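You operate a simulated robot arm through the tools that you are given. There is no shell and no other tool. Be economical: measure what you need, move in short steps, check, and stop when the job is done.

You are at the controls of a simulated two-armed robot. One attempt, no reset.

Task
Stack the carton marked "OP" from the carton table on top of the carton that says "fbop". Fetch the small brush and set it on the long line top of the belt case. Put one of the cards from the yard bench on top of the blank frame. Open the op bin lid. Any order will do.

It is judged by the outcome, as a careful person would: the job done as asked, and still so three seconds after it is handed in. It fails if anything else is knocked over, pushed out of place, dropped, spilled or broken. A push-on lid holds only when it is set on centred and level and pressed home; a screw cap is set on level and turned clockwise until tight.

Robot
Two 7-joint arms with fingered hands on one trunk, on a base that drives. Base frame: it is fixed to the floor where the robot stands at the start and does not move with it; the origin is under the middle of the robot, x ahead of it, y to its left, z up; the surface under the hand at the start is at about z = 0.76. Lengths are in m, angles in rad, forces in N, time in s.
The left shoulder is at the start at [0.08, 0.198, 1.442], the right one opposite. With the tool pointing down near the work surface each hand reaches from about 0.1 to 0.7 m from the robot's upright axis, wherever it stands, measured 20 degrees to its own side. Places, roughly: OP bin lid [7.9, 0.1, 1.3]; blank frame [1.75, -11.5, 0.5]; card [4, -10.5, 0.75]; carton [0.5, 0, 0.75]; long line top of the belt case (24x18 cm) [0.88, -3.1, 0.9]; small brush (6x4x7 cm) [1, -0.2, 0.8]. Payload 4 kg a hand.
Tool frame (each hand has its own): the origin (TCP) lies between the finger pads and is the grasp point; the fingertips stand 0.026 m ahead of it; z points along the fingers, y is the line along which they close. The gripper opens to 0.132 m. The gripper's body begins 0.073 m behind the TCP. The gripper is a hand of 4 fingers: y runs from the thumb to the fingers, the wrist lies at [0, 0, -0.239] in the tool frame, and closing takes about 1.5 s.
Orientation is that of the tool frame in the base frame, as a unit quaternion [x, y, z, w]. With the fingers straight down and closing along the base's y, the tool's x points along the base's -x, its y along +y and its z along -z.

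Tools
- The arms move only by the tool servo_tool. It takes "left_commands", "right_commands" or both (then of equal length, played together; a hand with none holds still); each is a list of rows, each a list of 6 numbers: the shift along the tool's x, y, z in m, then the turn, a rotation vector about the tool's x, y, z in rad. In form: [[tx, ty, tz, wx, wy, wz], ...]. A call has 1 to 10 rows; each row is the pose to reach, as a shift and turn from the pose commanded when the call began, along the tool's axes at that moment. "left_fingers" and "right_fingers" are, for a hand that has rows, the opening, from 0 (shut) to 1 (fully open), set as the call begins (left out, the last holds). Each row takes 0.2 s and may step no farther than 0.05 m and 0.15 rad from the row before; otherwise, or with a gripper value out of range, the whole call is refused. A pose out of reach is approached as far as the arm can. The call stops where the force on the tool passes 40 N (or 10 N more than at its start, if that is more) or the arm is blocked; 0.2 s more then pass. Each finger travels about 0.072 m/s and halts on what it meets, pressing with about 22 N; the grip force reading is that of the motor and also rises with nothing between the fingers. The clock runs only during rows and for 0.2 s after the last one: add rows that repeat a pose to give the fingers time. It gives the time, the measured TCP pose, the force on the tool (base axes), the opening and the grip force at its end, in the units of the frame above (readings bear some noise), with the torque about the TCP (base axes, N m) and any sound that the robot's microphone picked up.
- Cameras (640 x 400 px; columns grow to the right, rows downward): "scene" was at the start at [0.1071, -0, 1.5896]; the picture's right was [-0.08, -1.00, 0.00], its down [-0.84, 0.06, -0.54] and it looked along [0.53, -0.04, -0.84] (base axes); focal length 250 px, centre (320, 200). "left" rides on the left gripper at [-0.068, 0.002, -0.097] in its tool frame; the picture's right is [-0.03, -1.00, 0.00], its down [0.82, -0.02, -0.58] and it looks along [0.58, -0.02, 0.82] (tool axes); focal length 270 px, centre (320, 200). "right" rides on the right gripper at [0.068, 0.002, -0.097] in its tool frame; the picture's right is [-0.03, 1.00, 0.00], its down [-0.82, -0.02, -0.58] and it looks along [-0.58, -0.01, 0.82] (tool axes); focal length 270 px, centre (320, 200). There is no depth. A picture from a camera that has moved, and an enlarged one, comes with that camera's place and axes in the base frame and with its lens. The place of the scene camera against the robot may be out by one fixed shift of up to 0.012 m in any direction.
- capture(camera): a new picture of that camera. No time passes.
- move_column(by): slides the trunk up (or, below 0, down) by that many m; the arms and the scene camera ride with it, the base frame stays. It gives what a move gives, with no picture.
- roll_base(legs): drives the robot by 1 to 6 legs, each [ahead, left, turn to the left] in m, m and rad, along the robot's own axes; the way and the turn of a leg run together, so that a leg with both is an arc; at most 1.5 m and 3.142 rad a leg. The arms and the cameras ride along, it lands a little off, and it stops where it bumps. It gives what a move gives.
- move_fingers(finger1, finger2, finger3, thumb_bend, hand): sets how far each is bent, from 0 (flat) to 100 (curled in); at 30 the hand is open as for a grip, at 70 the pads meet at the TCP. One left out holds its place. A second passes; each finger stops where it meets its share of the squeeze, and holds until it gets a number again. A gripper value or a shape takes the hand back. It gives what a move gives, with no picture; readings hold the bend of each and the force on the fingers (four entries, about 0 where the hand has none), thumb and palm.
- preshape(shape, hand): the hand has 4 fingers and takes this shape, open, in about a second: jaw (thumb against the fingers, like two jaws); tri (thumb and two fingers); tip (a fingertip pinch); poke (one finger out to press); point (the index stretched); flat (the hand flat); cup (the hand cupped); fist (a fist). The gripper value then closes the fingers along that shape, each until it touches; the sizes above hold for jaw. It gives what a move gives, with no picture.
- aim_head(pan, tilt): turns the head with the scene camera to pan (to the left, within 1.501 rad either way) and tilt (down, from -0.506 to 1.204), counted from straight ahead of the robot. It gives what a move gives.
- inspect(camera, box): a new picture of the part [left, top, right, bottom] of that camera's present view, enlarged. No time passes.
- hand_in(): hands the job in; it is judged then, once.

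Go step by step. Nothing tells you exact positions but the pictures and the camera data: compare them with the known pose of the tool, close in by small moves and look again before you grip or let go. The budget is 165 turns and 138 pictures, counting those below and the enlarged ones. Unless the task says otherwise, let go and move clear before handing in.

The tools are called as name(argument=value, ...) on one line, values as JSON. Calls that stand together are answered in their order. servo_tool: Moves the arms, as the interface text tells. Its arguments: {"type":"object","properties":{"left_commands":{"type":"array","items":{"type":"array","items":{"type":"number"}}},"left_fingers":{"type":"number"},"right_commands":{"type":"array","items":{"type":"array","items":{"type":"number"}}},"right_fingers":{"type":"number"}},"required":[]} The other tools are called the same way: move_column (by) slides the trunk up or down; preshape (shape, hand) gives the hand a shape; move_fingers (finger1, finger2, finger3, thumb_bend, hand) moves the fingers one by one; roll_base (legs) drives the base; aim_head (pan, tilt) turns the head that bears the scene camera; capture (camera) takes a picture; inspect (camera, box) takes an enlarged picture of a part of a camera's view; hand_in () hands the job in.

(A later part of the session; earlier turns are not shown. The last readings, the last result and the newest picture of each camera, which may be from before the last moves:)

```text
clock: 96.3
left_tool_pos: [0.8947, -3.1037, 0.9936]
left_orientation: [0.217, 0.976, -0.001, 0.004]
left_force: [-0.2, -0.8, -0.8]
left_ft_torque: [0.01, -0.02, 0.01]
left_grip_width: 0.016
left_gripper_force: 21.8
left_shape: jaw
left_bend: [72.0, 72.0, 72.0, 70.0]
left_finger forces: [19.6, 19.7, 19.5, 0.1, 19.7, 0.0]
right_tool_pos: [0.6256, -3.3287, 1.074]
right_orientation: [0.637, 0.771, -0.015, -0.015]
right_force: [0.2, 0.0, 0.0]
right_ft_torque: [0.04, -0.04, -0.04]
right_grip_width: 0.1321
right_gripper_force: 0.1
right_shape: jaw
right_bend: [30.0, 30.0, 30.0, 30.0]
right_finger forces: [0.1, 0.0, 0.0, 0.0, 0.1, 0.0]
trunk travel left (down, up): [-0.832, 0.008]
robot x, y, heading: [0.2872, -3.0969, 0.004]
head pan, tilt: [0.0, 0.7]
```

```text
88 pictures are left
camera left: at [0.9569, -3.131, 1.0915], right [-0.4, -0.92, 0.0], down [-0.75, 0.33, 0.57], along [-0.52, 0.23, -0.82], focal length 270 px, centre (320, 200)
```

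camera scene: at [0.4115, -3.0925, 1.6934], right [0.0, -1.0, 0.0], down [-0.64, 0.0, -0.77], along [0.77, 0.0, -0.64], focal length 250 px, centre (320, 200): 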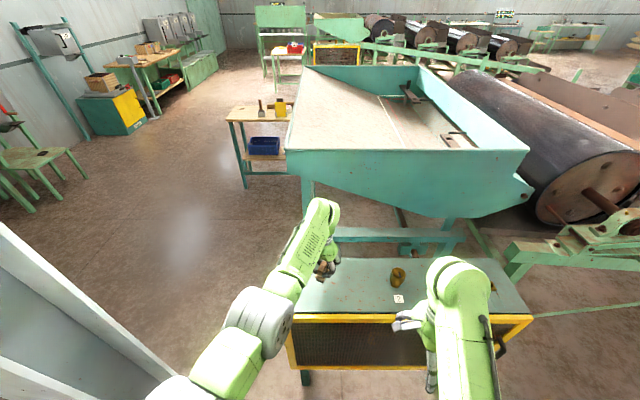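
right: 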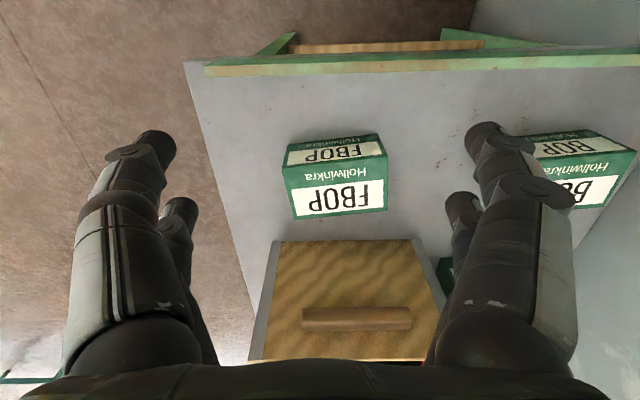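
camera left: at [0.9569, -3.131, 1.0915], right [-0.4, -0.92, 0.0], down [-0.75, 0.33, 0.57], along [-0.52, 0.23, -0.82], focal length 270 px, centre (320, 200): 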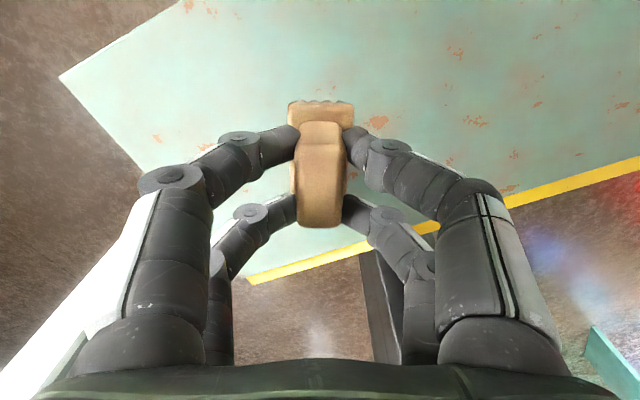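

It's well over the free area. I'll lower to contact.

servo_tool(left_commands=[[0.01, 0, 0.008, 0, 0, 0], [0.01, 0, 0.016, 0, 0, 0], [0.01, 0, 0.022, 0, 0, 0], [0.01, 0, 0.024, 0, 0, 0]])

inspect(camera="scene", box=[280, 240, 376, 300])

```text
clock: 97.3
left_tool_pos: [0.8847, -3.0986, 0.9754]
left_orientation: [0.217, 0.976, 0.0, 0.008]
left_force: [-1.1, 0.8, 15.6]
left_ft_torque: [-0.02, -0.02, -0.02]
left_grip_width: 0.0168
left_gripper_force: 22.1
left_shape: jaw
left_bend: [73.0, 73.0, 73.0, 70.0]
left_finger forces: [21.8, 22.1, 21.4, 0.1, 21.9, 0.0]
right_tool_pos: [0.6246, -3.3294, 1.0749]
right_orientation: [0.637, 0.771, -0.014, -0.014]
right_force: [0.1, 0.2, -0.3]
right_ft_torque: [-0.01, 0.03, -0.01]
right_grip_width: 0.1318
right_gripper_force: 0.1
right_shape: jaw
right_bend: [30.0, 30.0, 30.0, 30.0]
right_finger forces: [0.0, 0.0, 0.1, 0.1, 0.0, 0.1]
trunk travel left (down, up): [-0.832, 0.008]
robot x, y, heading: [0.2868, -3.1013, 0.006]
head pan, tilt: [0.0, 0.7]
```

```text
6.67 times, centred on (328, 270) of scene
camera zoom: at [0.4091, -3.0929, 1.6938], right [0.0, -1.0, 0.0], down [-0.64, 0.0, -0.77], along [0.77, 0.0, -0.64], focal length 1665 px, centre (267, -267)
```

zoom: 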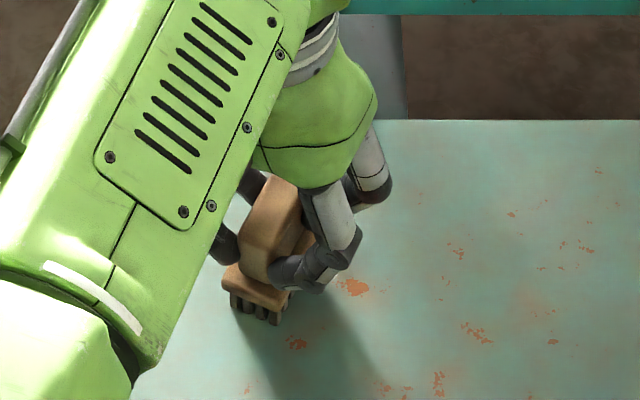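

It's touching the top. I'll ease up, open partly, then rise straight up.

servo_tool(left_commands=[[0, 0, -0.004, 0, 0, 0], [0, 0, -0.005, 0, 0, 0]])

servo_tool(left_commands=[[0, 0, 0, 0, 0, 0], [0, 0, 0, 0, 0, 0], [0, 0, 0, 0, 0, 0], [0, 0, 0, 0, 0, 0], [0, 0, 0, 0, 0, 0], [0, 0, -0.03, 0, 0, 0], [0, 0, -0.06, 0, 0, 0], [0, 0, -0.09, 0, 0, 0]], left_fingers=0.8)

capture(camera="left")

capture(camera="scene")

```text
clock: 97.9
left_tool_pos: [0.8826, -3.0988, 0.9758]
left_orientation: [0.217, 0.976, 0.0, 0.003]
left_force: [0.5, 0.8, 0.7]
left_ft_torque: [-0.04, -0.08, 0.02]
left_grip_width: 0.0165
left_gripper_force: 22.4
left_shape: jaw
left_bend: [72.0, 73.0, 73.0, 70.0]
left_finger forces: [21.3, 21.2, 21.1, 0.0, 21.1, 0.0]
right_tool_pos: [0.6253, -3.3279, 1.0743]
right_orientation: [0.636, 0.771, -0.015, -0.016]
right_force: [0.3, 0.7, 0.2]
right_ft_torque: [0.02, -0.02, 0.02]
right_grip_width: 0.1318
right_gripper_force: 0.0
right_shape: jaw
right_bend: [30.0, 30.0, 30.0, 30.0]
right_finger forces: [0.1, 0.1, 0.0, 0.0, 0.0, 0.1]
trunk travel left (down, up): [-0.832, 0.008]
robot x, y, heading: [0.2873, -3.0985, 0.002]
head pan, tilt: [0.0, 0.7]
```

```text
clock: 99.7
left_tool_pos: [0.883, -3.0998, 1.0653]
left_orientation: [0.217, 0.976, -0.001, 0.005]
left_force: [-0.1, 0.0, -0.3]
left_ft_torque: [-0.03, 0.02, -0.02]
left_grip_width: 0.1054
left_gripper_force: 0.1
left_shape: jaw
left_bend: [59.0, 59.0, 59.0, 45.0]
left_finger forces: [0.0, 0.0, 0.0, 0.0, 0.0, 0.1]
right_tool_pos: [0.6266, -3.3274, 1.0735]
right_orientation: [0.637, 0.771, -0.015, -0.016]
right_force: [-0.4, 0.0, 0.6]
right_ft_torque: [0.0, -0.02, 0.0]
right_grip_width: 0.1317
right_gripper_force: 0.2
right_shape: jaw
right_bend: [30.0, 30.0, 30.0, 30.0]
right_finger forces: [0.0, 0.0, 0.1, 0.0, 0.1, 0.1]
trunk travel left (down, up): [-0.832, 0.008]
robot x, y, heading: [0.2917, -3.0957, 0.001]
head pan, tilt: [0.0, 0.7]
```

```text
86 pictures are left
camera left: at [0.9453, -3.1268, 1.1625], right [-0.4, -0.92, 0.0], down [-0.75, 0.33, 0.57], along [-0.52, 0.23, -0.82], focal length 270 px, centre (320, 200)
```

left: 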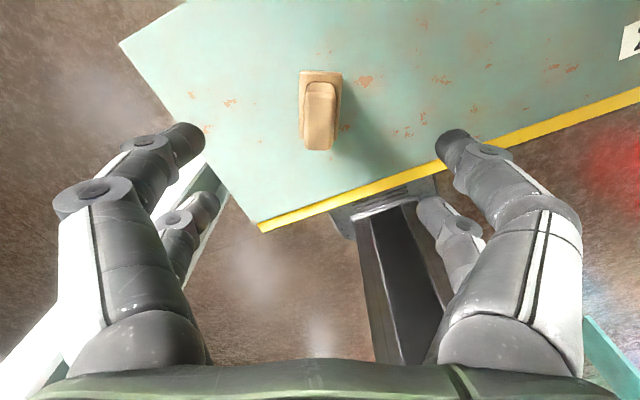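

```text
85 pictures are left
camera scene: at [0.4118, -3.0929, 1.6933], right [0.0, -1.0, 0.0], down [-0.64, 0.0, -0.76], along [0.76, 0.0, -0.64], focal length 250 px, centre (320, 200)
```

scene: 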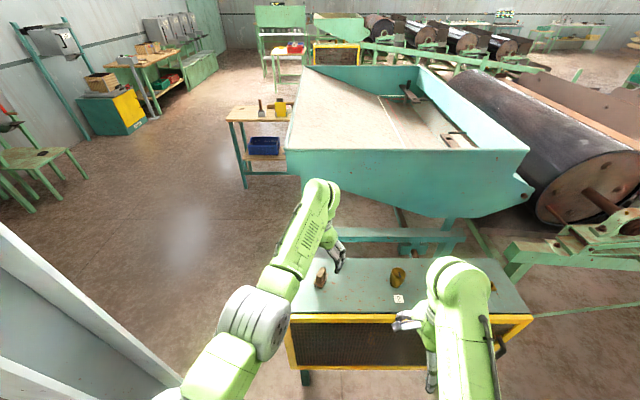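

The brush stands on the case top. I'll retract, back off and turn down the aisle toward the yard bench.

roll_base(legs=[[-0.5, 0, 0], [0, 0, -1.57]])

servo_tool(left_commands=[[0.04, -0.018, 0, 0, 0, 0], [0.08, -0.036, 0, 0, 0, 0], [0.12, -0.055, 0, 0, 0, 0], [0.16, -0.075, 0, 0, 0, 0]], left_fingers=1)

aim_head(pan=0.3, tilt=0.3)

capture(camera="scene")

```text
clock: 106.5
left_tool_pos: [-0.2181, -3.6936, 1.0651]
left_orientation: [0.846, 0.534, -0.004, 0.003]
left_force: [0.2, -0.2, 0.0]
left_ft_torque: [0.0, -0.04, 0.01]
left_grip_width: 0.1056
left_gripper_force: 0.0
left_shape: jaw
left_bend: [59.0, 59.0, 59.0, 45.0]
left_finger forces: [0.0, 0.1, 0.0, 0.0, 0.0, 0.0]
right_tool_pos: [-0.4444, -3.4365, 1.0739]
right_orientation: [0.996, 0.092, 0.001, -0.021]
right_force: [1.2, -0.6, -0.9]
right_ft_torque: [0.01, -0.04, 0.02]
right_grip_width: 0.1319
right_gripper_force: 0.1
right_shape: jaw
right_bend: [30.0, 30.0, 30.0, 30.0]
right_finger forces: [0.0, 0.0, 0.1, 0.0, 0.0, 0.1]
trunk travel left (down, up): [-0.832, 0.008]
robot x, y, heading: [-0.214, -3.0983, -1.571]
head pan, tilt: [0.0, 0.7]
```

```text
clock: 107.5
left_tool_pos: [-0.2176, -3.5146, 1.0658]
left_orientation: [0.845, 0.534, -0.005, 0.004]
left_force: [0.3, -0.9, 0.0]
left_ft_torque: [0.0, 0.03, -0.02]
left_grip_width: 0.1317
left_gripper_force: 0.0
left_shape: jaw
left_bend: [30.0, 30.0, 30.0, 30.0]
left_finger forces: [0.0, 0.1, 0.0, 0.0, 0.0, 0.0]
right_tool_pos: [-0.445, -3.4339, 1.0755]
right_orientation: [0.996, 0.092, 0.0, -0.019]
right_force: [0.1, 0.2, -0.2]
right_ft_torque: [-0.01, 0.01, -0.05]
right_grip_width: 0.1318
right_gripper_force: 0.1
right_shape: jaw
right_bend: [30.0, 30.0, 30.0, 30.0]
right_finger forces: [0.0, 0.1, 0.0, 0.0, 0.1, 0.0]
trunk travel left (down, up): [-0.832, 0.008]
robot x, y, heading: [-0.2154, -3.1004, -1.571]
head pan, tilt: [0.0, 0.7]
```

```text
clock: 108.4
left_tool_pos: [-0.2184, -3.5155, 1.0647]
left_orientation: [0.846, 0.534, -0.005, 0.003]
left_force: [0.4, -0.9, 0.2]
left_ft_torque: [-0.01, 0.0, 0.01]
left_grip_width: 0.1319
left_gripper_force: 0.0
left_shape: jaw
left_bend: [30.0, 30.0, 30.0, 30.0]
left_finger forces: [0.0, 0.0, 0.0, 0.1, 0.0, 0.1]
right_tool_pos: [-0.4453, -3.4351, 1.0748]
right_orientation: [0.996, 0.092, 0.002, -0.021]
right_force: [-0.4, 0.4, -0.6]
right_ft_torque: [0.01, -0.04, -0.01]
right_grip_width: 0.1317
right_gripper_force: 0.0
right_shape: jaw
right_bend: [30.0, 30.0, 30.0, 30.0]
right_finger forces: [0.0, 0.0, 0.0, 0.0, 0.1, 0.1]
trunk travel left (down, up): [-0.832, 0.008]
robot x, y, heading: [-0.2139, -3.0981, -1.567]
head pan, tilt: [0.3, 0.3]
```

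```text
84 pictures are left
camera scene: at [-0.1781, -3.2135, 1.7294], right [-0.96, -0.29, 0.0], down [-0.09, 0.28, -0.96], along [0.28, -0.91, -0.3], focal length 250 px, centre (320, 200)
```

scene: 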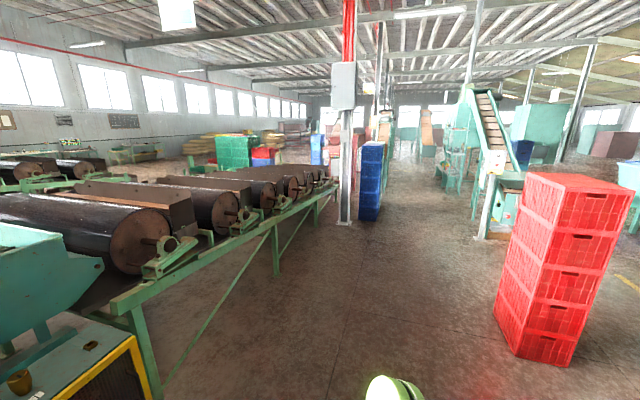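

The aisle is clear at about x = -0.5, between the red crates and the blue ones with the pillar. I'll drive down it in two stages, checking drift.

roll_base(legs=[[0, -0.28, 0], [1.5, 0, 0], [1.5, 0, 0]])

```text
clock: 124.3
left_tool_pos: [-0.5545, -6.5055, 1.0647]
left_orientation: [0.849, 0.528, -0.003, 0.003]
left_force: [-0.1, -0.3, 0.6]
left_ft_torque: [0.0, 0.01, 0.02]
left_grip_width: 0.132
left_gripper_force: 0.1
left_shape: jaw
left_bend: [30.0, 30.0, 30.0, 30.0]
left_finger forces: [0.1, 0.0, 0.1, 0.0, 0.0, 0.1]
right_tool_pos: [-0.7805, -6.4209, 1.0752]
right_orientation: [0.996, 0.085, 0.002, -0.02]
right_force: [0.0, 0.0, -0.4]
right_ft_torque: [0.0, 0.0, 0.03]
right_grip_width: 0.1321
right_gripper_force: 0.1
right_shape: jaw
right_bend: [30.0, 30.0, 30.0, 30.0]
right_finger forces: [0.0, 0.0, 0.0, 0.0, 0.1, 0.0]
trunk travel left (down, up): [-0.832, 0.008]
robot x, y, heading: [-0.5408, -6.0896, -1.588]
head pan, tilt: [0.3, 0.3]
```

roll_base(legs=[[1.5, 0, 0.02], [1.2, 0, 0]])

aim_head(pan=0.7, tilt=0.3)

capture(camera="scene")

```text
clock: 137.2
left_tool_pos: [-0.5114, -9.154, 1.0664]
left_orientation: [0.84, 0.543, -0.004, 0.003]
left_force: [-0.3, 0.1, -0.7]
left_ft_torque: [0.01, -0.01, -0.02]
left_grip_width: 0.132
left_gripper_force: 0.0
left_shape: jaw
left_bend: [30.0, 30.0, 30.0, 30.0]
left_finger forces: [0.1, 0.1, 0.0, 0.0, 0.1, 0.0]
right_tool_pos: [-0.7399, -9.0767, 1.0746]
right_orientation: [0.994, 0.103, 0.001, -0.021]
right_force: [0.1, -0.5, -0.3]
right_ft_torque: [-0.01, 0.0, -0.03]
right_grip_width: 0.1318
right_gripper_force: 0.0
right_shape: jaw
right_bend: [30.0, 30.0, 30.0, 30.0]
right_finger forces: [0.0, 0.0, 0.0, 0.0, 0.0, 0.0]
trunk travel left (down, up): [-0.832, 0.008]
robot x, y, heading: [-0.5153, -8.7373, -1.547]
head pan, tilt: [0.3, 0.3]
```

```text
clock: 138.1
left_tool_pos: [-0.5119, -9.155, 1.0661]
left_orientation: [0.84, 0.543, -0.004, 0.003]
left_force: [0.0, -0.6, 0.1]
left_ft_torque: [-0.04, 0.0, 0.0]
left_grip_width: 0.1316
left_gripper_force: 0.1
left_shape: jaw
left_bend: [30.0, 30.0, 30.0, 30.0]
left_finger forces: [0.0, 0.0, 0.0, 0.0, 0.1, 0.1]
right_tool_pos: [-0.7408, -9.0792, 1.0748]
right_orientation: [0.995, 0.102, 0.001, -0.021]
right_force: [-0.6, 0.3, -0.2]
right_ft_torque: [0.05, 0.01, 0.02]
right_grip_width: 0.1317
right_gripper_force: 0.2
right_shape: jaw
right_bend: [30.0, 30.0, 30.0, 30.0]
right_finger forces: [0.0, 0.0, 0.0, 0.0, 0.1, 0.0]
trunk travel left (down, up): [-0.832, 0.008]
robot x, y, heading: [-0.5153, -8.7411, -1.552]
head pan, tilt: [0.7, 0.3]
```

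```text
83 pictures are left
camera scene: at [-0.4455, -8.8331, 1.7295], right [-0.75, -0.66, 0.0], down [-0.19, 0.22, -0.96], along [0.63, -0.72, -0.3], focal length 250 px, centre (320, 200)
```

scene: 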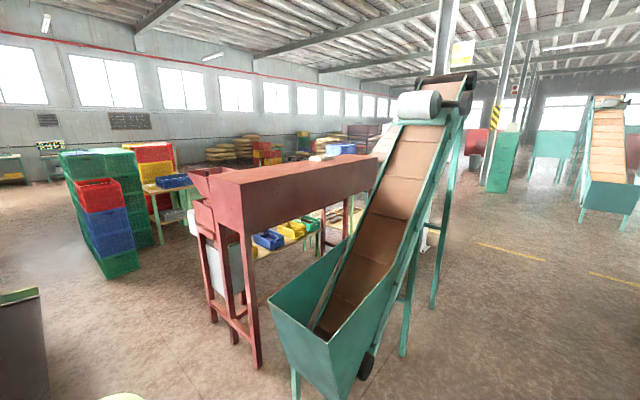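

Targets should project at about (328,212) for the frame and (190,184) for the cards. I'll zoom in on these.

inspect(camera="scene", box=[40, 130, 240, 280])

inspect(camera="scene", box=[180, 140, 440, 360])

```text
2.67 times, centred on (140, 205) of scene
camera zoom: at [-0.4455, -8.8331, 1.7295], right [-0.75, -0.66, 0.0], down [-0.19, 0.22, -0.96], along [0.63, -0.72, -0.3], focal length 666 px, centre (800, 187)
```

zoom: 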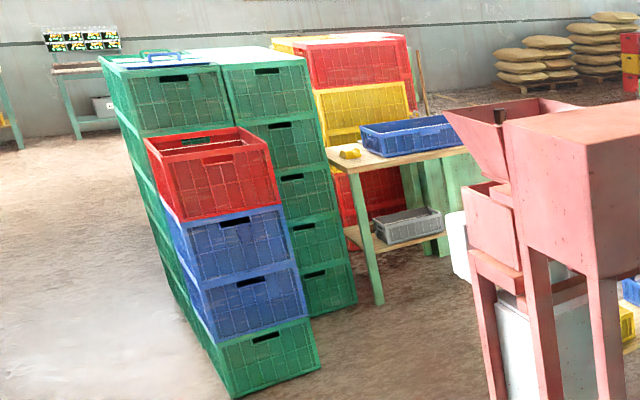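

```text
1.82 times, centred on (310, 250) of scene
camera zoom: at [-0.4455, -8.8331, 1.7295], right [-0.75, -0.66, 0.0], down [-0.19, 0.22, -0.96], along [0.63, -0.72, -0.3], focal length 454 px, centre (338, 109)
```

zoom: 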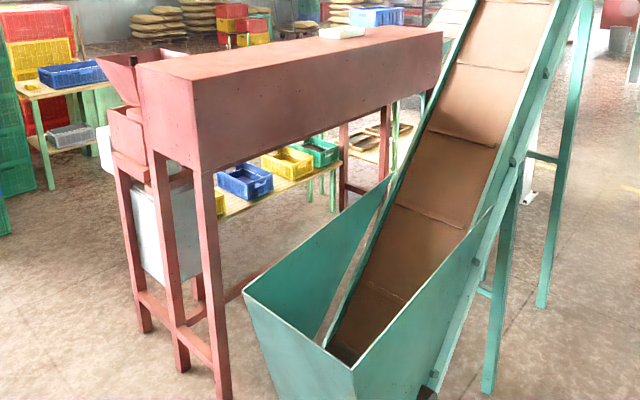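

The frames seem to be on a low bench behind the red machine, and the yard bench is beyond the crates. I'll look left for a way through.

aim_head(pan=1.3, tilt=0.4)

capture(camera="scene")

```text
clock: 139.1
left_tool_pos: [-0.5112, -9.1548, 1.0648]
left_orientation: [0.839, 0.543, -0.003, 0.004]
left_force: [1.1, -1.0, 0.7]
left_ft_torque: [-0.02, -0.01, 0.01]
left_grip_width: 0.132
left_gripper_force: 0.1
left_shape: jaw
left_bend: [30.0, 30.0, 30.0, 30.0]
left_finger forces: [0.0, 0.1, 0.0, 0.1, 0.0, 0.0]
right_tool_pos: [-0.7403, -9.0773, 1.0729]
right_orientation: [0.994, 0.103, 0.002, -0.021]
right_force: [1.0, 0.2, 0.3]
right_ft_torque: [0.01, -0.03, 0.0]
right_grip_width: 0.1319
right_gripper_force: 0.0
right_shape: jaw
right_bend: [30.0, 30.0, 30.0, 30.0]
right_finger forces: [0.0, 0.1, 0.0, 0.0, 0.0, 0.0]
trunk travel left (down, up): [-0.832, 0.008]
robot x, y, heading: [-0.5116, -8.7363, -1.549]
head pan, tilt: [1.3, 0.4]
```

```text
80 pictures are left
camera scene: at [-0.4174, -8.7854, 1.7203], right [-0.25, -0.97, 0.0], down [-0.38, 0.1, -0.92], along [0.89, -0.23, -0.39], focal length 250 px, centre (320, 200)
```

scene: 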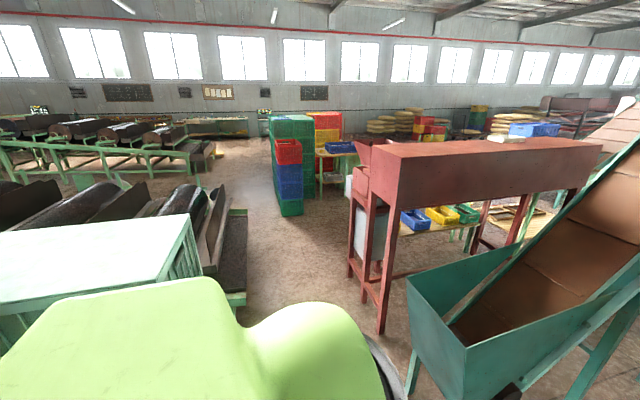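

There is a corridor at about y = -9.0 between the conveyor end and the red machine. I'll line up on it first.

roll_base(legs=[[0.27, 0, 0], [0, 0, 1.55]])

aim_head(pan=0, tilt=0.5)

capture(camera="scene")

```text
clock: 144.8
left_tool_pos: [-0.0932, -9.0128, 1.064]
left_orientation: [0.221, 0.975, -0.001, 0.006]
left_force: [-0.5, -0.3, 0.3]
left_ft_torque: [0.0, -0.02, 0.01]
left_grip_width: 0.1319
left_gripper_force: 0.0
left_shape: jaw
left_bend: [30.0, 30.0, 30.0, 30.0]
left_finger forces: [0.1, 0.1, 0.0, 0.0, 0.0, 0.1]
right_tool_pos: [-0.1742, -9.2394, 1.0734]
right_orientation: [0.64, 0.768, -0.014, -0.016]
right_force: [-0.8, 0.0, -0.4]
right_ft_torque: [-0.03, -0.03, 0.03]
right_grip_width: 0.1321
right_gripper_force: 0.0
right_shape: jaw
right_bend: [30.0, 30.0, 30.0, 30.0]
right_finger forces: [0.0, 0.1, 0.1, 0.1, 0.0, 0.0]
trunk travel left (down, up): [-0.832, 0.008]
robot x, y, heading: [-0.5093, -9.0053, -0.003]
head pan, tilt: [1.3, 0.4]
```

```text
clock: 146.2
left_tool_pos: [-0.0923, -9.0135, 1.0656]
left_orientation: [0.222, 0.975, 0.0, 0.005]
left_force: [-0.5, 0.8, -0.3]
left_ft_torque: [-0.02, -0.02, 0.0]
left_grip_width: 0.1319
left_gripper_force: 0.1
left_shape: jaw
left_bend: [30.0, 30.0, 30.0, 30.0]
left_finger forces: [0.0, 0.0, 0.1, 0.0, 0.0, 0.0]
right_tool_pos: [-0.1747, -9.2395, 1.0742]
right_orientation: [0.64, 0.768, -0.014, -0.017]
right_force: [-0.2, -1.2, 0.2]
right_ft_torque: [-0.02, 0.0, 0.02]
right_grip_width: 0.1321
right_gripper_force: 0.0
right_shape: jaw
right_bend: [30.0, 30.0, 30.0, 30.0]
right_finger forces: [0.0, 0.1, 0.1, 0.0, 0.0, 0.0]
trunk travel left (down, up): [-0.832, 0.008]
robot x, y, heading: [-0.5076, -9.0057, -0.003]
head pan, tilt: [0.0, 0.499]
```

```text
79 pictures are left
camera scene: at [-0.381, -9.0023, 1.7111], right [0.0, -1.0, 0.0], down [-0.48, 0.0, -0.88], along [0.88, 0.0, -0.48], focal length 250 px, centre (320, 200)
```

scene: 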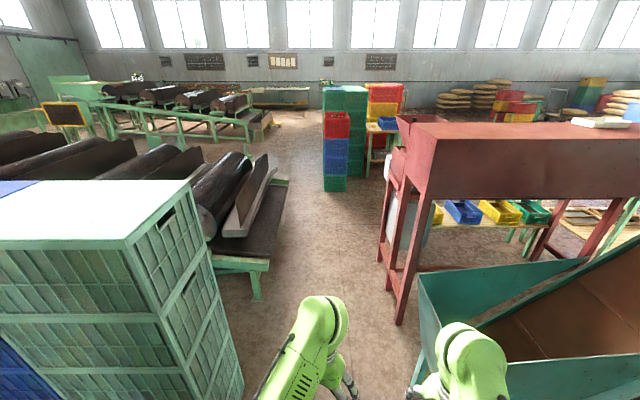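

The corridor is passable at y ≈ -9.0, so I'll go ahead.

roll_base(legs=[[1.2, 0, 0]])

roll_base(legs=[[1.2, 0, 0]])

aim_head(pan=-0.6, tilt=0.5)

capture(camera="scene")

```text
clock: 152.2
left_tool_pos: [1.0821, -9.0143, 1.0653]
left_orientation: [0.219, 0.976, 0.0, 0.006]
left_force: [-0.3, -0.2, 0.5]
left_ft_torque: [0.0, -0.03, 0.02]
left_grip_width: 0.1316
left_gripper_force: 0.0
left_shape: jaw
left_bend: [30.0, 30.0, 30.0, 30.0]
left_finger forces: [0.1, 0.0, 0.0, 0.1, 0.1, 0.0]
right_tool_pos: [1.0012, -9.2412, 1.0741]
right_orientation: [0.638, 0.77, -0.014, -0.016]
right_force: [-0.3, 0.0, -0.9]
right_ft_torque: [0.03, 0.03, 0.02]
right_grip_width: 0.132
right_gripper_force: 0.0
right_shape: jaw
right_bend: [30.0, 30.0, 30.0, 30.0]
right_finger forces: [0.0, 0.0, 0.1, 0.0, 0.0, 0.1]
trunk travel left (down, up): [-0.832, 0.008]
robot x, y, heading: [0.6663, -9.0094, -0.002]
head pan, tilt: [0.0, 0.499]
```

```text
clock: 158.3
left_tool_pos: [2.2792, -9.0089, 1.0651]
left_orientation: [0.217, 0.976, -0.001, 0.005]
left_force: [0.2, -0.3, 0.9]
left_ft_torque: [-0.01, -0.03, -0.01]
left_grip_width: 0.132
left_gripper_force: 0.2
left_shape: jaw
left_bend: [30.0, 30.0, 30.0, 30.0]
left_finger forces: [0.0, 0.1, 0.0, 0.0, 0.0, 0.1]
right_tool_pos: [2.1991, -9.2363, 1.0747]
right_orientation: [0.637, 0.771, -0.013, -0.015]
right_force: [0.4, -0.1, 0.5]
right_ft_torque: [0.01, -0.01, 0.0]
right_grip_width: 0.1323
right_gripper_force: 0.1
right_shape: jaw
right_bend: [30.0, 30.0, 30.0, 30.0]
right_finger forces: [0.1, 0.0, 0.0, 0.0, 0.0, 0.0]
trunk travel left (down, up): [-0.832, 0.008]
robot x, y, heading: [1.8601, -9.0059, 0.001]
head pan, tilt: [0.0, 0.499]
```

```text
clock: 159.3
left_tool_pos: [2.2801, -9.0099, 1.0662]
left_orientation: [0.217, 0.976, -0.001, 0.004]
left_force: [-0.3, -0.8, 0.0]
left_ft_torque: [0.04, 0.01, 0.03]
left_grip_width: 0.1319
left_gripper_force: 0.1
left_shape: jaw
left_bend: [30.0, 30.0, 30.0, 30.0]
left_finger forces: [0.1, 0.0, 0.0, 0.0, 0.0, 0.0]
right_tool_pos: [2.2001, -9.2375, 1.0739]
right_orientation: [0.637, 0.771, -0.014, -0.016]
right_force: [0.0, -0.7, -0.7]
right_ft_torque: [0.03, -0.05, -0.05]
right_grip_width: 0.1318
right_gripper_force: 0.0
right_shape: jaw
right_bend: [30.0, 30.0, 30.0, 30.0]
right_finger forces: [0.0, 0.1, 0.0, 0.1, 0.1, 0.0]
trunk travel left (down, up): [-0.832, 0.008]
robot x, y, heading: [1.8618, -9.0028, 0.001]
head pan, tilt: [-0.6, 0.499]
```

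```text
78 pictures are left
camera scene: at [1.9768, -9.0525, 1.7111], right [-0.56, -0.83, 0.0], down [-0.4, 0.27, -0.88], along [0.73, -0.49, -0.48], focal length 250 px, centre (320, 200)
```

scene: 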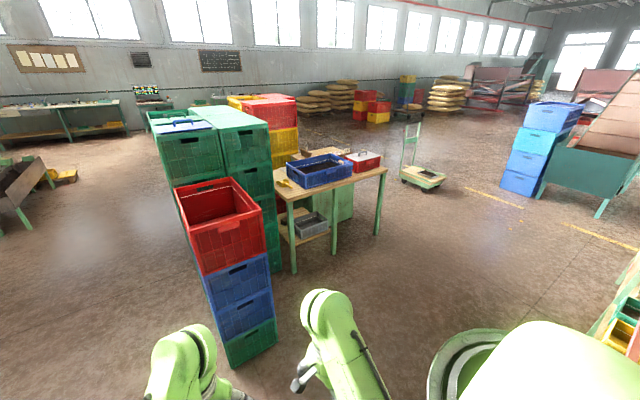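

The yard bench is ahead-right, with blue and red trays on it. I'll zoom in on it.

inspect(camera="scene", box=[260, 130, 404, 220])

aim_head(pan=-1.45, tilt=0.6)

capture(camera="scene")

```text
4.44 times, centred on (332, 175) of scene
camera zoom: at [1.9768, -9.0525, 1.7111], right [-0.56, -0.83, 0.0], down [-0.4, 0.27, -0.88], along [0.73, -0.49, -0.48], focal length 1110 px, centre (267, 311)
```

zoom: 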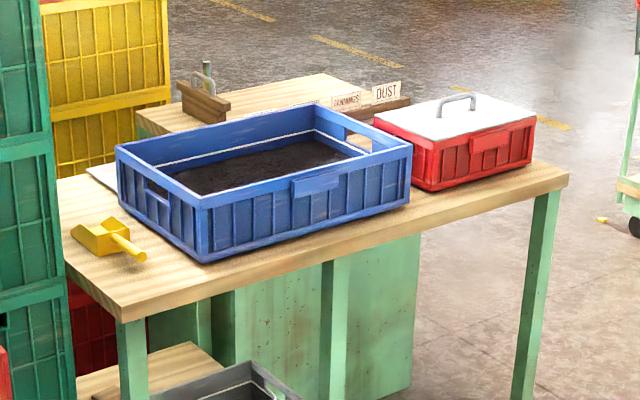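

```text
clock: 160.5
left_tool_pos: [2.28, -9.01, 1.0661]
left_orientation: [0.217, 0.976, 0.0, 0.005]
left_force: [1.4, -0.5, 1.1]
left_ft_torque: [0.05, 0.0, -0.02]
left_grip_width: 0.1318
left_gripper_force: 0.1
left_shape: jaw
left_bend: [30.0, 30.0, 30.0, 30.0]
left_finger forces: [0.1, 0.1, 0.1, 0.0, 0.0, 0.0]
right_tool_pos: [2.1999, -9.2381, 1.0741]
right_orientation: [0.637, 0.771, -0.014, -0.016]
right_force: [-0.8, 0.2, 0.6]
right_ft_torque: [0.0, 0.02, -0.03]
right_grip_width: 0.1317
right_gripper_force: 0.1
right_shape: jaw
right_bend: [30.0, 30.0, 30.0, 30.0]
right_finger forces: [0.0, 0.0, 0.1, 0.0, 0.0, 0.0]
trunk travel left (down, up): [-0.832, 0.008]
robot x, y, heading: [1.8633, -9.0072, -0.001]
head pan, tilt: [-1.45, 0.6]
```

```text
76 pictures are left
camera scene: at [1.9122, -9.0892, 1.702], right [-0.99, -0.12, 0.0], down [-0.07, 0.56, -0.83], along [0.1, -0.82, -0.56], focal length 250 px, centre (320, 200)
```

scene: 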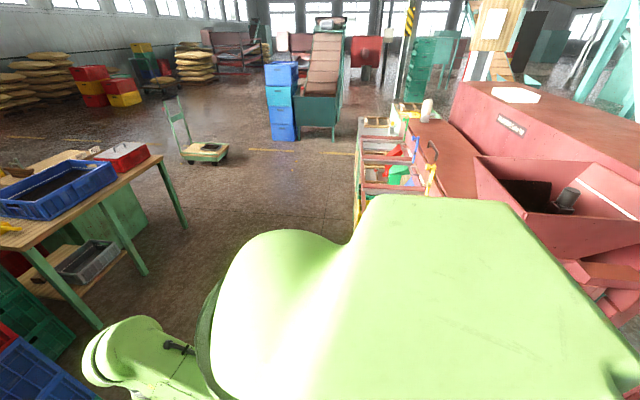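

The cards ("DUST" and another) stand in a wooden holder beyond the blue tray. I'll check the frame area near pixel (362,168) too.

inspect(camera="scene", box=[330, 80, 474, 200])

inspect(camera="scene", box=[0, 130, 128, 210])

```text
3.33 times, centred on (402, 140) of scene
camera zoom: at [1.9122, -9.0892, 1.702], right [-0.99, -0.12, 0.0], down [-0.07, 0.56, -0.83], along [0.1, -0.82, -0.56], focal length 833 px, centre (47, 400)
```

zoom: 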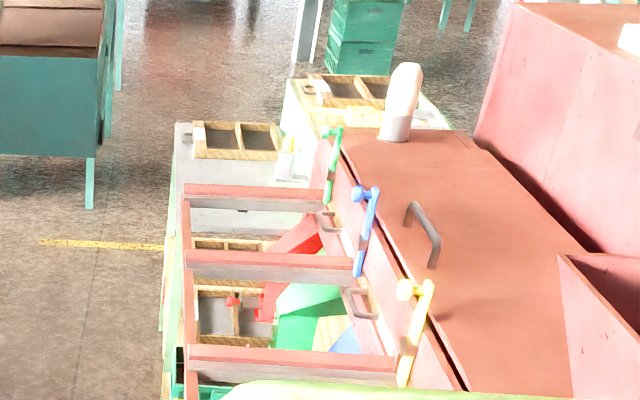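

```text
5.00 times, centred on (64, 170) of scene
camera zoom: at [1.9122, -9.0892, 1.702], right [-0.99, -0.12, 0.0], down [-0.07, 0.56, -0.83], along [0.1, -0.82, -0.56], focal length 1249 px, centre (1600, 350)
```

zoom: 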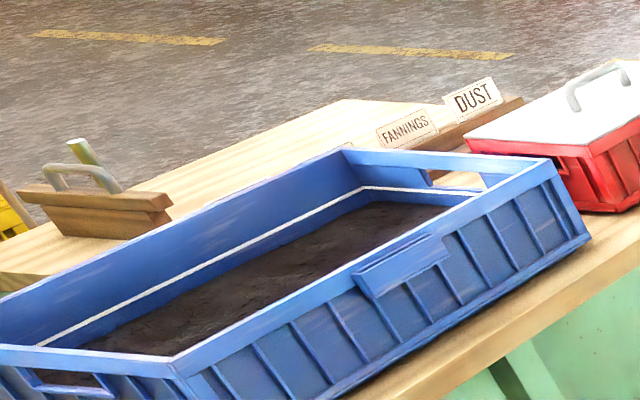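

Cards are at about (4.2, -10.9), far across the bench. I'll drive down the lane at x ≈ 2.5 to see both the bench and the frame rack.

roll_base(legs=[[0.3, 0, 0], [0, 0, -1.57], [0, 0.35, 0], [1.5, 0, 0]])

aim_head(pan=-0.8, tilt=0.6)

capture(camera="scene")

aim_head(pan=1.2, tilt=0.5)

capture(camera="scene")

```text
clock: 175.2
left_tool_pos: [2.5013, -10.8981, 1.0651]
left_orientation: [0.849, 0.528, -0.004, 0.003]
left_force: [-0.8, -0.8, -0.6]
left_ft_torque: [-0.03, 0.05, -0.01]
left_grip_width: 0.1319
left_gripper_force: 0.0
left_shape: jaw
left_bend: [30.0, 30.0, 30.0, 30.0]
left_finger forces: [0.0, 0.1, 0.0, 0.0, 0.0, 0.1]
right_tool_pos: [2.2755, -10.8133, 1.0751]
right_orientation: [0.996, 0.085, 0.001, -0.021]
right_force: [-0.6, 0.2, 0.2]
right_ft_torque: [0.03, -0.01, -0.03]
right_grip_width: 0.1318
right_gripper_force: 0.1
right_shape: jaw
right_bend: [30.0, 30.0, 30.0, 30.0]
right_finger forces: [0.1, 0.0, 0.0, 0.0, 0.0, 0.0]
trunk travel left (down, up): [-0.832, 0.008]
robot x, y, heading: [2.5092, -10.4809, -1.585]
head pan, tilt: [-1.45, 0.6]
```

```text
clock: 176.2
left_tool_pos: [2.5006, -10.9002, 1.0662]
left_orientation: [0.849, 0.529, -0.004, 0.004]
left_force: [-0.3, 0.1, -0.6]
left_ft_torque: [-0.01, 0.01, -0.03]
left_grip_width: 0.1318
left_gripper_force: 0.0
left_shape: jaw
left_bend: [30.0, 30.0, 30.0, 30.0]
left_finger forces: [0.1, 0.0, 0.1, 0.0, 0.0, 0.1]
right_tool_pos: [2.2746, -10.816, 1.0752]
right_orientation: [0.996, 0.086, 0.001, -0.021]
right_force: [0.4, -0.3, 0.3]
right_ft_torque: [0.01, 0.01, 0.02]
right_grip_width: 0.1318
right_gripper_force: 0.1
right_shape: jaw
right_bend: [30.0, 30.0, 30.0, 30.0]
right_finger forces: [0.0, 0.1, 0.1, 0.0, 0.0, 0.1]
trunk travel left (down, up): [-0.832, 0.008]
robot x, y, heading: [2.5091, -10.4846, -1.594]
head pan, tilt: [-0.799, 0.6]
```

```text
73 pictures are left
camera scene: at [2.4542, -10.5681, 1.702], right [-0.69, 0.73, 0.0], down [0.41, 0.39, -0.82], along [-0.6, -0.57, -0.57], focal length 250 px, centre (320, 200)
```

scene: 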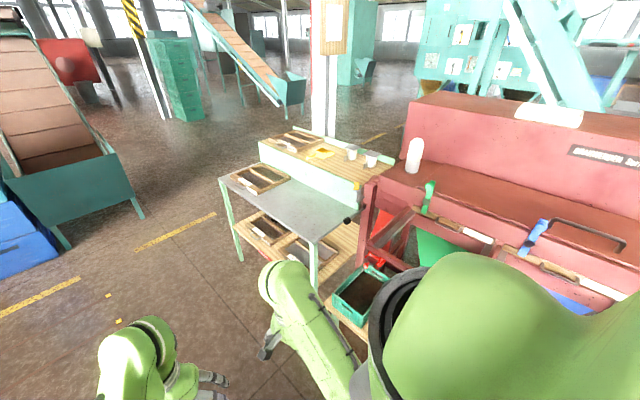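

```text
clock: 178.1
left_tool_pos: [2.5009, -10.8995, 1.0647]
left_orientation: [0.849, 0.529, -0.004, 0.004]
left_force: [-0.3, -0.2, -0.1]
left_ft_torque: [0.01, 0.01, 0.03]
left_grip_width: 0.1321
left_gripper_force: 0.0
left_shape: jaw
left_bend: [30.0, 30.0, 30.0, 30.0]
left_finger forces: [0.1, 0.0, 0.0, 0.1, 0.1, 0.0]
right_tool_pos: [2.2735, -10.8147, 1.0741]
right_orientation: [0.996, 0.085, 0.002, -0.021]
right_force: [-0.2, 0.8, -0.7]
right_ft_torque: [0.0, -0.01, 0.0]
right_grip_width: 0.1318
right_gripper_force: 0.0
right_shape: jaw
right_bend: [30.0, 30.0, 30.0, 30.0]
right_finger forces: [0.0, 0.0, 0.0, 0.1, 0.0, 0.1]
trunk travel left (down, up): [-0.832, 0.008]
robot x, y, heading: [2.5093, -10.4835, -1.59]
head pan, tilt: [1.201, 0.499]
```

```text
72 pictures are left
camera scene: at [2.6028, -10.5416, 1.7111], right [-0.38, -0.93, 0.0], down [-0.44, 0.18, -0.88], along [0.81, -0.33, -0.48], focal length 250 px, centre (320, 200)
```

scene: 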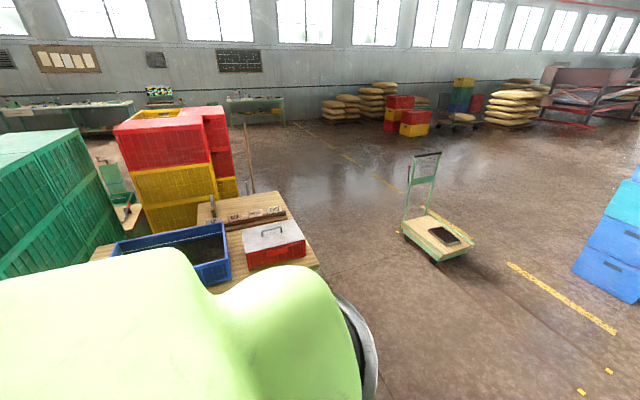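

The target (1.75, -11.5, 0.5) projects onto the lower shelf frames around (290,251). I'll aim back and zoom there.

aim_head(pan=-0.8, tilt=0.8)

inspect(camera="scene", box=[210, 80, 402, 240])

```text
clock: 180.0
left_tool_pos: [2.5007, -10.8988, 1.0655]
left_orientation: [0.849, 0.528, -0.004, 0.004]
left_force: [-0.4, 0.1, 0.4]
left_ft_torque: [0.0, 0.0, 0.0]
left_grip_width: 0.1319
left_gripper_force: 0.1
left_shape: jaw
left_bend: [30.0, 30.0, 30.0, 30.0]
left_finger forces: [0.0, 0.0, 0.0, 0.0, 0.1, 0.1]
right_tool_pos: [2.2748, -10.8154, 1.0739]
right_orientation: [0.996, 0.086, 0.001, -0.021]
right_force: [0.4, -0.1, 0.7]
right_ft_torque: [0.0, 0.0, -0.02]
right_grip_width: 0.1317
right_gripper_force: 0.0
right_shape: jaw
right_bend: [30.0, 30.0, 30.0, 30.0]
right_finger forces: [0.0, 0.1, 0.1, 0.0, 0.0, 0.0]
trunk travel left (down, up): [-0.832, 0.008]
robot x, y, heading: [2.5106, -10.4854, -1.587]
head pan, tilt: [-0.799, 0.799]
```

```text
2.50 times, centred on (306, 160) of scene
camera zoom: at [2.4599, -10.5627, 1.6851], right [-0.69, 0.73, 0.0], down [0.52, 0.49, -0.7], along [-0.51, -0.48, -0.72], focal length 624 px, centre (355, 300)
```

zoom: 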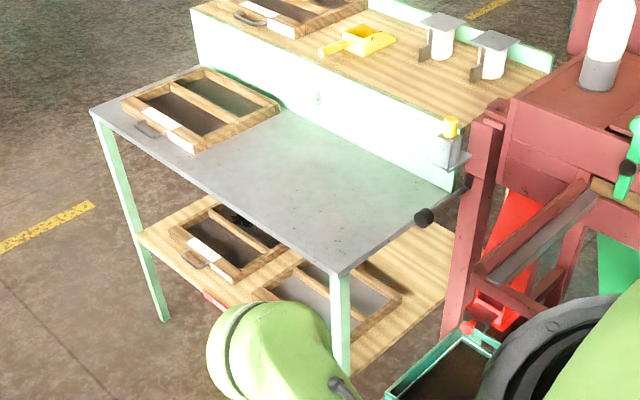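

The lower-shelf frame without a white label is probably the blank one. I'll drive to face it and look closer.

roll_base(legs=[[1.0, 0.05, 0], [0, 0, -1.555]])

aim_head(pan=0, tilt=0.9)

capture(camera="scene")

```text
clock: 189.1
left_tool_pos: [2.1207, -11.4766, 1.0657]
left_orientation: [0.973, -0.23, -0.005, 0.0]
left_force: [0.0, -0.4, -0.2]
left_ft_torque: [0.01, -0.02, 0.0]
left_grip_width: 0.1321
left_gripper_force: 0.0
left_shape: jaw
left_bend: [30.0, 30.0, 30.0, 30.0]
left_finger forces: [0.0, 0.0, 0.0, 0.1, 0.0, 0.1]
right_tool_pos: [2.2065, -11.2497, 1.0739]
right_orientation: [0.763, -0.646, 0.016, -0.013]
right_force: [-0.3, 0.1, 0.6]
right_ft_torque: [0.0, 0.02, -0.01]
right_grip_width: 0.132
right_gripper_force: 0.1
right_shape: jaw
right_bend: [30.0, 30.0, 30.0, 30.0]
right_finger forces: [0.0, 0.0, 0.0, 0.0, 0.1, 0.1]
trunk travel left (down, up): [-0.832, 0.008]
robot x, y, heading: [2.5386, -11.4917, 3.12]
head pan, tilt: [-0.799, 0.799]
```

```text
clock: 190.2
left_tool_pos: [2.1203, -11.475, 1.0655]
left_orientation: [0.973, -0.231, -0.005, -0.001]
left_force: [0.5, 0.2, -0.5]
left_ft_torque: [-0.02, -0.02, 0.0]
left_grip_width: 0.1319
left_gripper_force: 0.0
left_shape: jaw
left_bend: [30.0, 30.0, 30.0, 30.0]
left_finger forces: [0.0, 0.1, 0.1, 0.0, 0.0, 0.0]
right_tool_pos: [2.2064, -11.2503, 1.0752]
right_orientation: [0.763, -0.647, 0.016, -0.014]
right_force: [0.2, 0.0, 0.1]
right_ft_torque: [0.03, -0.02, 0.02]
right_grip_width: 0.1318
right_gripper_force: 0.1
right_shape: jaw
right_bend: [30.0, 30.0, 30.0, 30.0]
right_finger forces: [0.0, 0.0, 0.0, 0.1, 0.1, 0.0]
trunk travel left (down, up): [-0.832, 0.008]
robot x, y, heading: [2.5392, -11.4873, 3.114]
head pan, tilt: [0.0, 0.901]
```

```text
70 pictures are left
camera scene: at [2.4394, -11.4814, 1.6772], right [0.02, 1.0, 0.0], down [0.78, -0.02, -0.62], along [-0.62, 0.01, -0.78], focal length 250 px, centre (320, 200)
```

scene: 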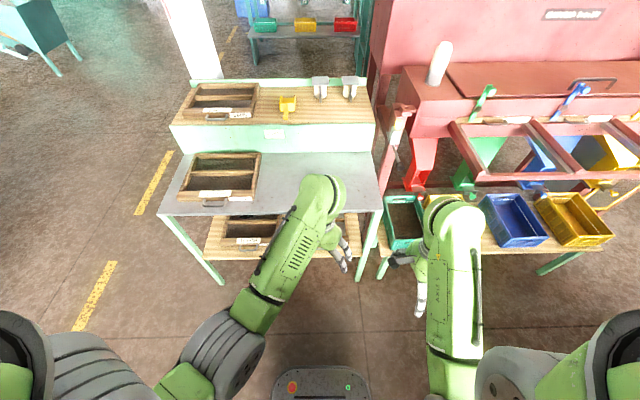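

inspect(camera="scene", box=[200, 200, 376, 280])

inspect(camera="scene", box=[160, 140, 288, 220])

capture(camera="right")

```text
3.64 times, centred on (288, 240) of scene
camera zoom: at [2.4394, -11.4814, 1.6772], right [0.02, 1.0, 0.0], down [0.78, -0.02, -0.62], along [-0.62, 0.01, -0.78], focal length 908 px, centre (436, 54)
```

zoom: 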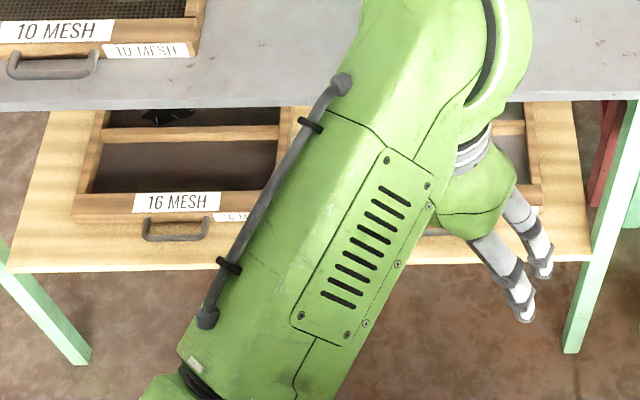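

```text
5.00 times, centred on (224, 180) of scene
camera zoom: at [2.4394, -11.4814, 1.6772], right [0.02, 1.0, 0.0], down [0.78, -0.02, -0.62], along [-0.62, 0.01, -0.78], focal length 1249 px, centre (800, 300)
```

zoom: 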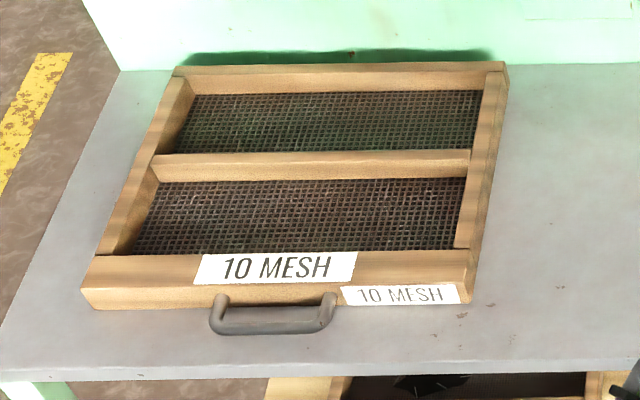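

```text
67 pictures are left
camera right: at [2.2116, -11.3178, 1.1709], right [-0.99, -0.14, -0.04], down [-0.14, 0.81, 0.57], along [-0.05, 0.57, -0.82], focal length 270 px, centre (320, 200)
```

right: 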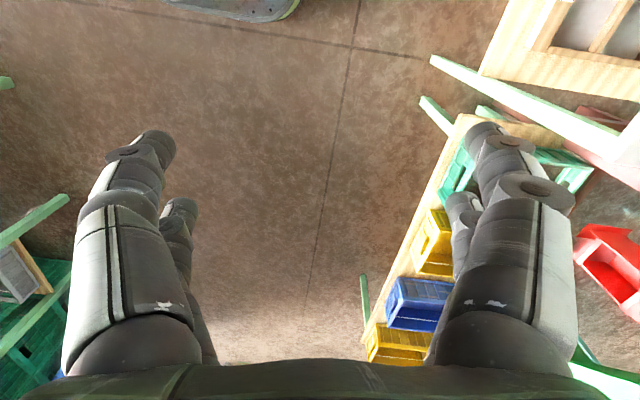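

The frames carry flat labels ("10 MESH", "16 MESH") and the lower right one is the blank. Now I'll go to the cards, whose rail runs along y at x ≈ 4.15, and approach from the bench's south/east side.

roll_base(legs=[[0, 0, -3.12], [1.5, 0, 0], [0.45, 0, 0], [0, 0, 1.57]])

aim_head(pan=0.2, tilt=0.7)

capture(camera="scene")

```text
clock: 211.1
left_tool_pos: [4.5155, -11.1861, 1.0648]
left_orientation: [-0.499, 0.867, 0.003, 0.003]
left_force: [-0.4, -0.2, 0.5]
left_ft_torque: [-0.01, -0.02, 0.0]
left_grip_width: 0.1317
left_gripper_force: 0.0
left_shape: jaw
left_bend: [30.0, 30.0, 30.0, 30.0]
left_finger forces: [0.0, 0.0, 0.0, 0.1, 0.0, 0.0]
right_tool_pos: [4.7355, -11.2851, 1.0743]
right_orientation: [-0.053, 0.998, -0.022, -0.003]
right_force: [-0.6, -0.1, -0.2]
right_ft_torque: [0.02, 0.02, 0.01]
right_grip_width: 0.132
right_gripper_force: 0.0
right_shape: jaw
right_bend: [30.0, 30.0, 30.0, 30.0]
right_finger forces: [0.0, 0.0, 0.1, 0.0, 0.1, 0.0]
trunk travel left (down, up): [-0.832, 0.008]
robot x, y, heading: [4.4745, -11.5971, 1.492]
head pan, tilt: [0.0, 0.901]
```

```text
clock: 211.8
left_tool_pos: [4.5147, -11.1862, 1.0655]
left_orientation: [-0.498, 0.867, 0.004, 0.005]
left_force: [0.1, 0.2, -0.2]
left_ft_torque: [0.01, 0.02, -0.03]
left_grip_width: 0.1319
left_gripper_force: 0.1
left_shape: jaw
left_bend: [30.0, 30.0, 30.0, 30.0]
left_finger forces: [0.0, 0.1, 0.0, 0.0, 0.0, 0.0]
right_tool_pos: [4.7343, -11.2857, 1.0738]
right_orientation: [-0.052, 0.998, -0.02, -0.002]
right_force: [0.5, 0.2, -0.6]
right_ft_torque: [-0.01, 0.01, 0.01]
right_grip_width: 0.1321
right_gripper_force: 0.0
right_shape: jaw
right_bend: [30.0, 30.0, 30.0, 30.0]
right_finger forces: [0.1, 0.0, 0.0, 0.1, 0.0, 0.0]
trunk travel left (down, up): [-0.832, 0.008]
robot x, y, heading: [4.4752, -11.6002, 1.49]
head pan, tilt: [0.201, 0.7]
```

```text
66 pictures are left
camera scene: at [4.4769, -11.4814, 1.6933], right [0.99, 0.12, 0.0], down [0.08, -0.64, -0.76], along [-0.09, 0.76, -0.64], focal length 250 px, centre (320, 200)
```

scene: 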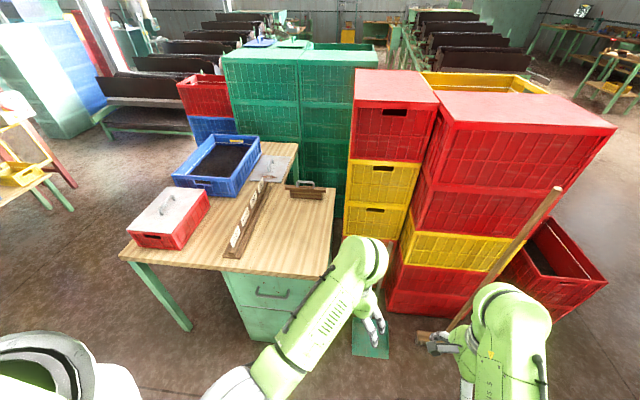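

The east side is cluttered with crates, a broom and a dustpan, so I'll work from the south. I'll zoom in on the card rail.

inspect(camera="scene", box=[205, 145, 333, 265])

```text
3.33 times, centred on (269, 205) of scene
camera zoom: at [4.4769, -11.4814, 1.6933], right [0.99, 0.12, 0.0], down [0.08, -0.64, -0.76], along [-0.09, 0.76, -0.64], focal length 833 px, centre (490, 183)
```

zoom: 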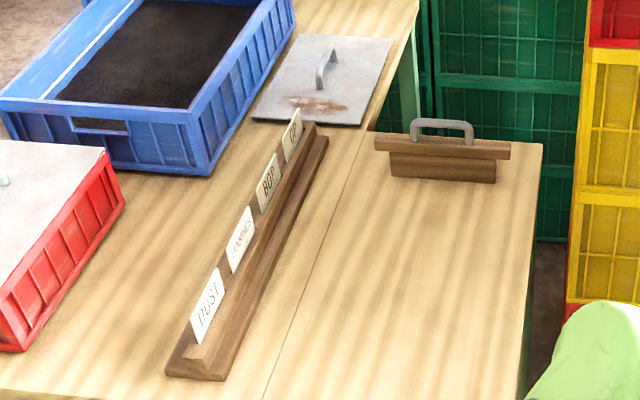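

The rail is at x ≈ 4.0 with cards standing upright along y; DUST is nearest, centred at about (3.985, -10.74, 0.80). I'll reposition so the right hand can reach DUST from the south.

roll_base(legs=[[0, 0, 0.08], [0, 0.64, 0], [0.29, 0, 0]])

aim_head(pan=-0.15, tilt=0.9)

capture(camera="scene")

```text
clock: 217.4
left_tool_pos: [3.8576, -10.8946, 1.0668]
left_orientation: [-0.532, 0.847, 0.006, 0.004]
left_force: [0.2, 0.5, -0.7]
left_ft_torque: [0.0, 0.01, -0.03]
left_grip_width: 0.1317
left_gripper_force: 0.0
left_shape: jaw
left_bend: [30.0, 30.0, 30.0, 30.0]
left_finger forces: [0.0, 0.1, 0.2, 0.0, 0.0, 0.0]
right_tool_pos: [4.0842, -10.9772, 1.0754]
right_orientation: [-0.09, 0.996, -0.02, -0.001]
right_force: [-0.5, -0.5, 0.6]
right_ft_torque: [0.03, 0.03, 0.01]
right_grip_width: 0.1321
right_gripper_force: 0.0
right_shape: jaw
right_bend: [30.0, 30.0, 30.0, 30.0]
right_finger forces: [0.0, 0.0, 0.0, 0.0, 0.1, 0.0]
trunk travel left (down, up): [-0.832, 0.008]
robot x, y, heading: [3.8475, -11.3085, 1.567]
head pan, tilt: [0.201, 0.7]
```

```text
clock: 218.3
left_tool_pos: [3.8582, -10.8915, 1.0649]
left_orientation: [-0.533, 0.846, 0.003, 0.004]
left_force: [0.5, 0.3, 0.8]
left_ft_torque: [-0.02, -0.03, 0.0]
left_grip_width: 0.1319
left_gripper_force: 0.0
left_shape: jaw
left_bend: [30.0, 30.0, 30.0, 30.0]
left_finger forces: [0.0, 0.1, 0.0, 0.0, 0.0, 0.0]
right_tool_pos: [4.0848, -10.9745, 1.0738]
right_orientation: [-0.09, 0.996, -0.022, -0.002]
right_force: [-0.9, 0.4, 0.5]
right_ft_torque: [-0.01, 0.01, 0.0]
right_grip_width: 0.1318
right_gripper_force: 0.1
right_shape: jaw
right_bend: [30.0, 30.0, 30.0, 30.0]
right_finger forces: [0.0, 0.1, 0.1, 0.1, 0.0, 0.1]
trunk travel left (down, up): [-0.832, 0.008]
robot x, y, heading: [3.85, -11.3068, 1.563]
head pan, tilt: [-0.15, 0.901]
```

```text
64 pictures are left
camera scene: at [3.8712, -11.1987, 1.6772], right [0.99, -0.15, 0.0], down [-0.12, -0.77, -0.62], along [0.1, 0.61, -0.78], focal length 250 px, centre (320, 200)
```

scene: 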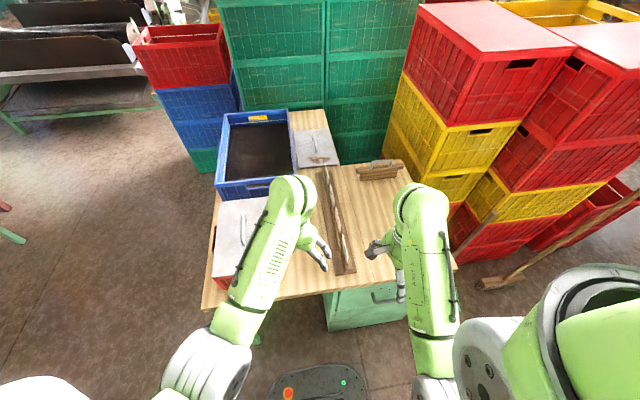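

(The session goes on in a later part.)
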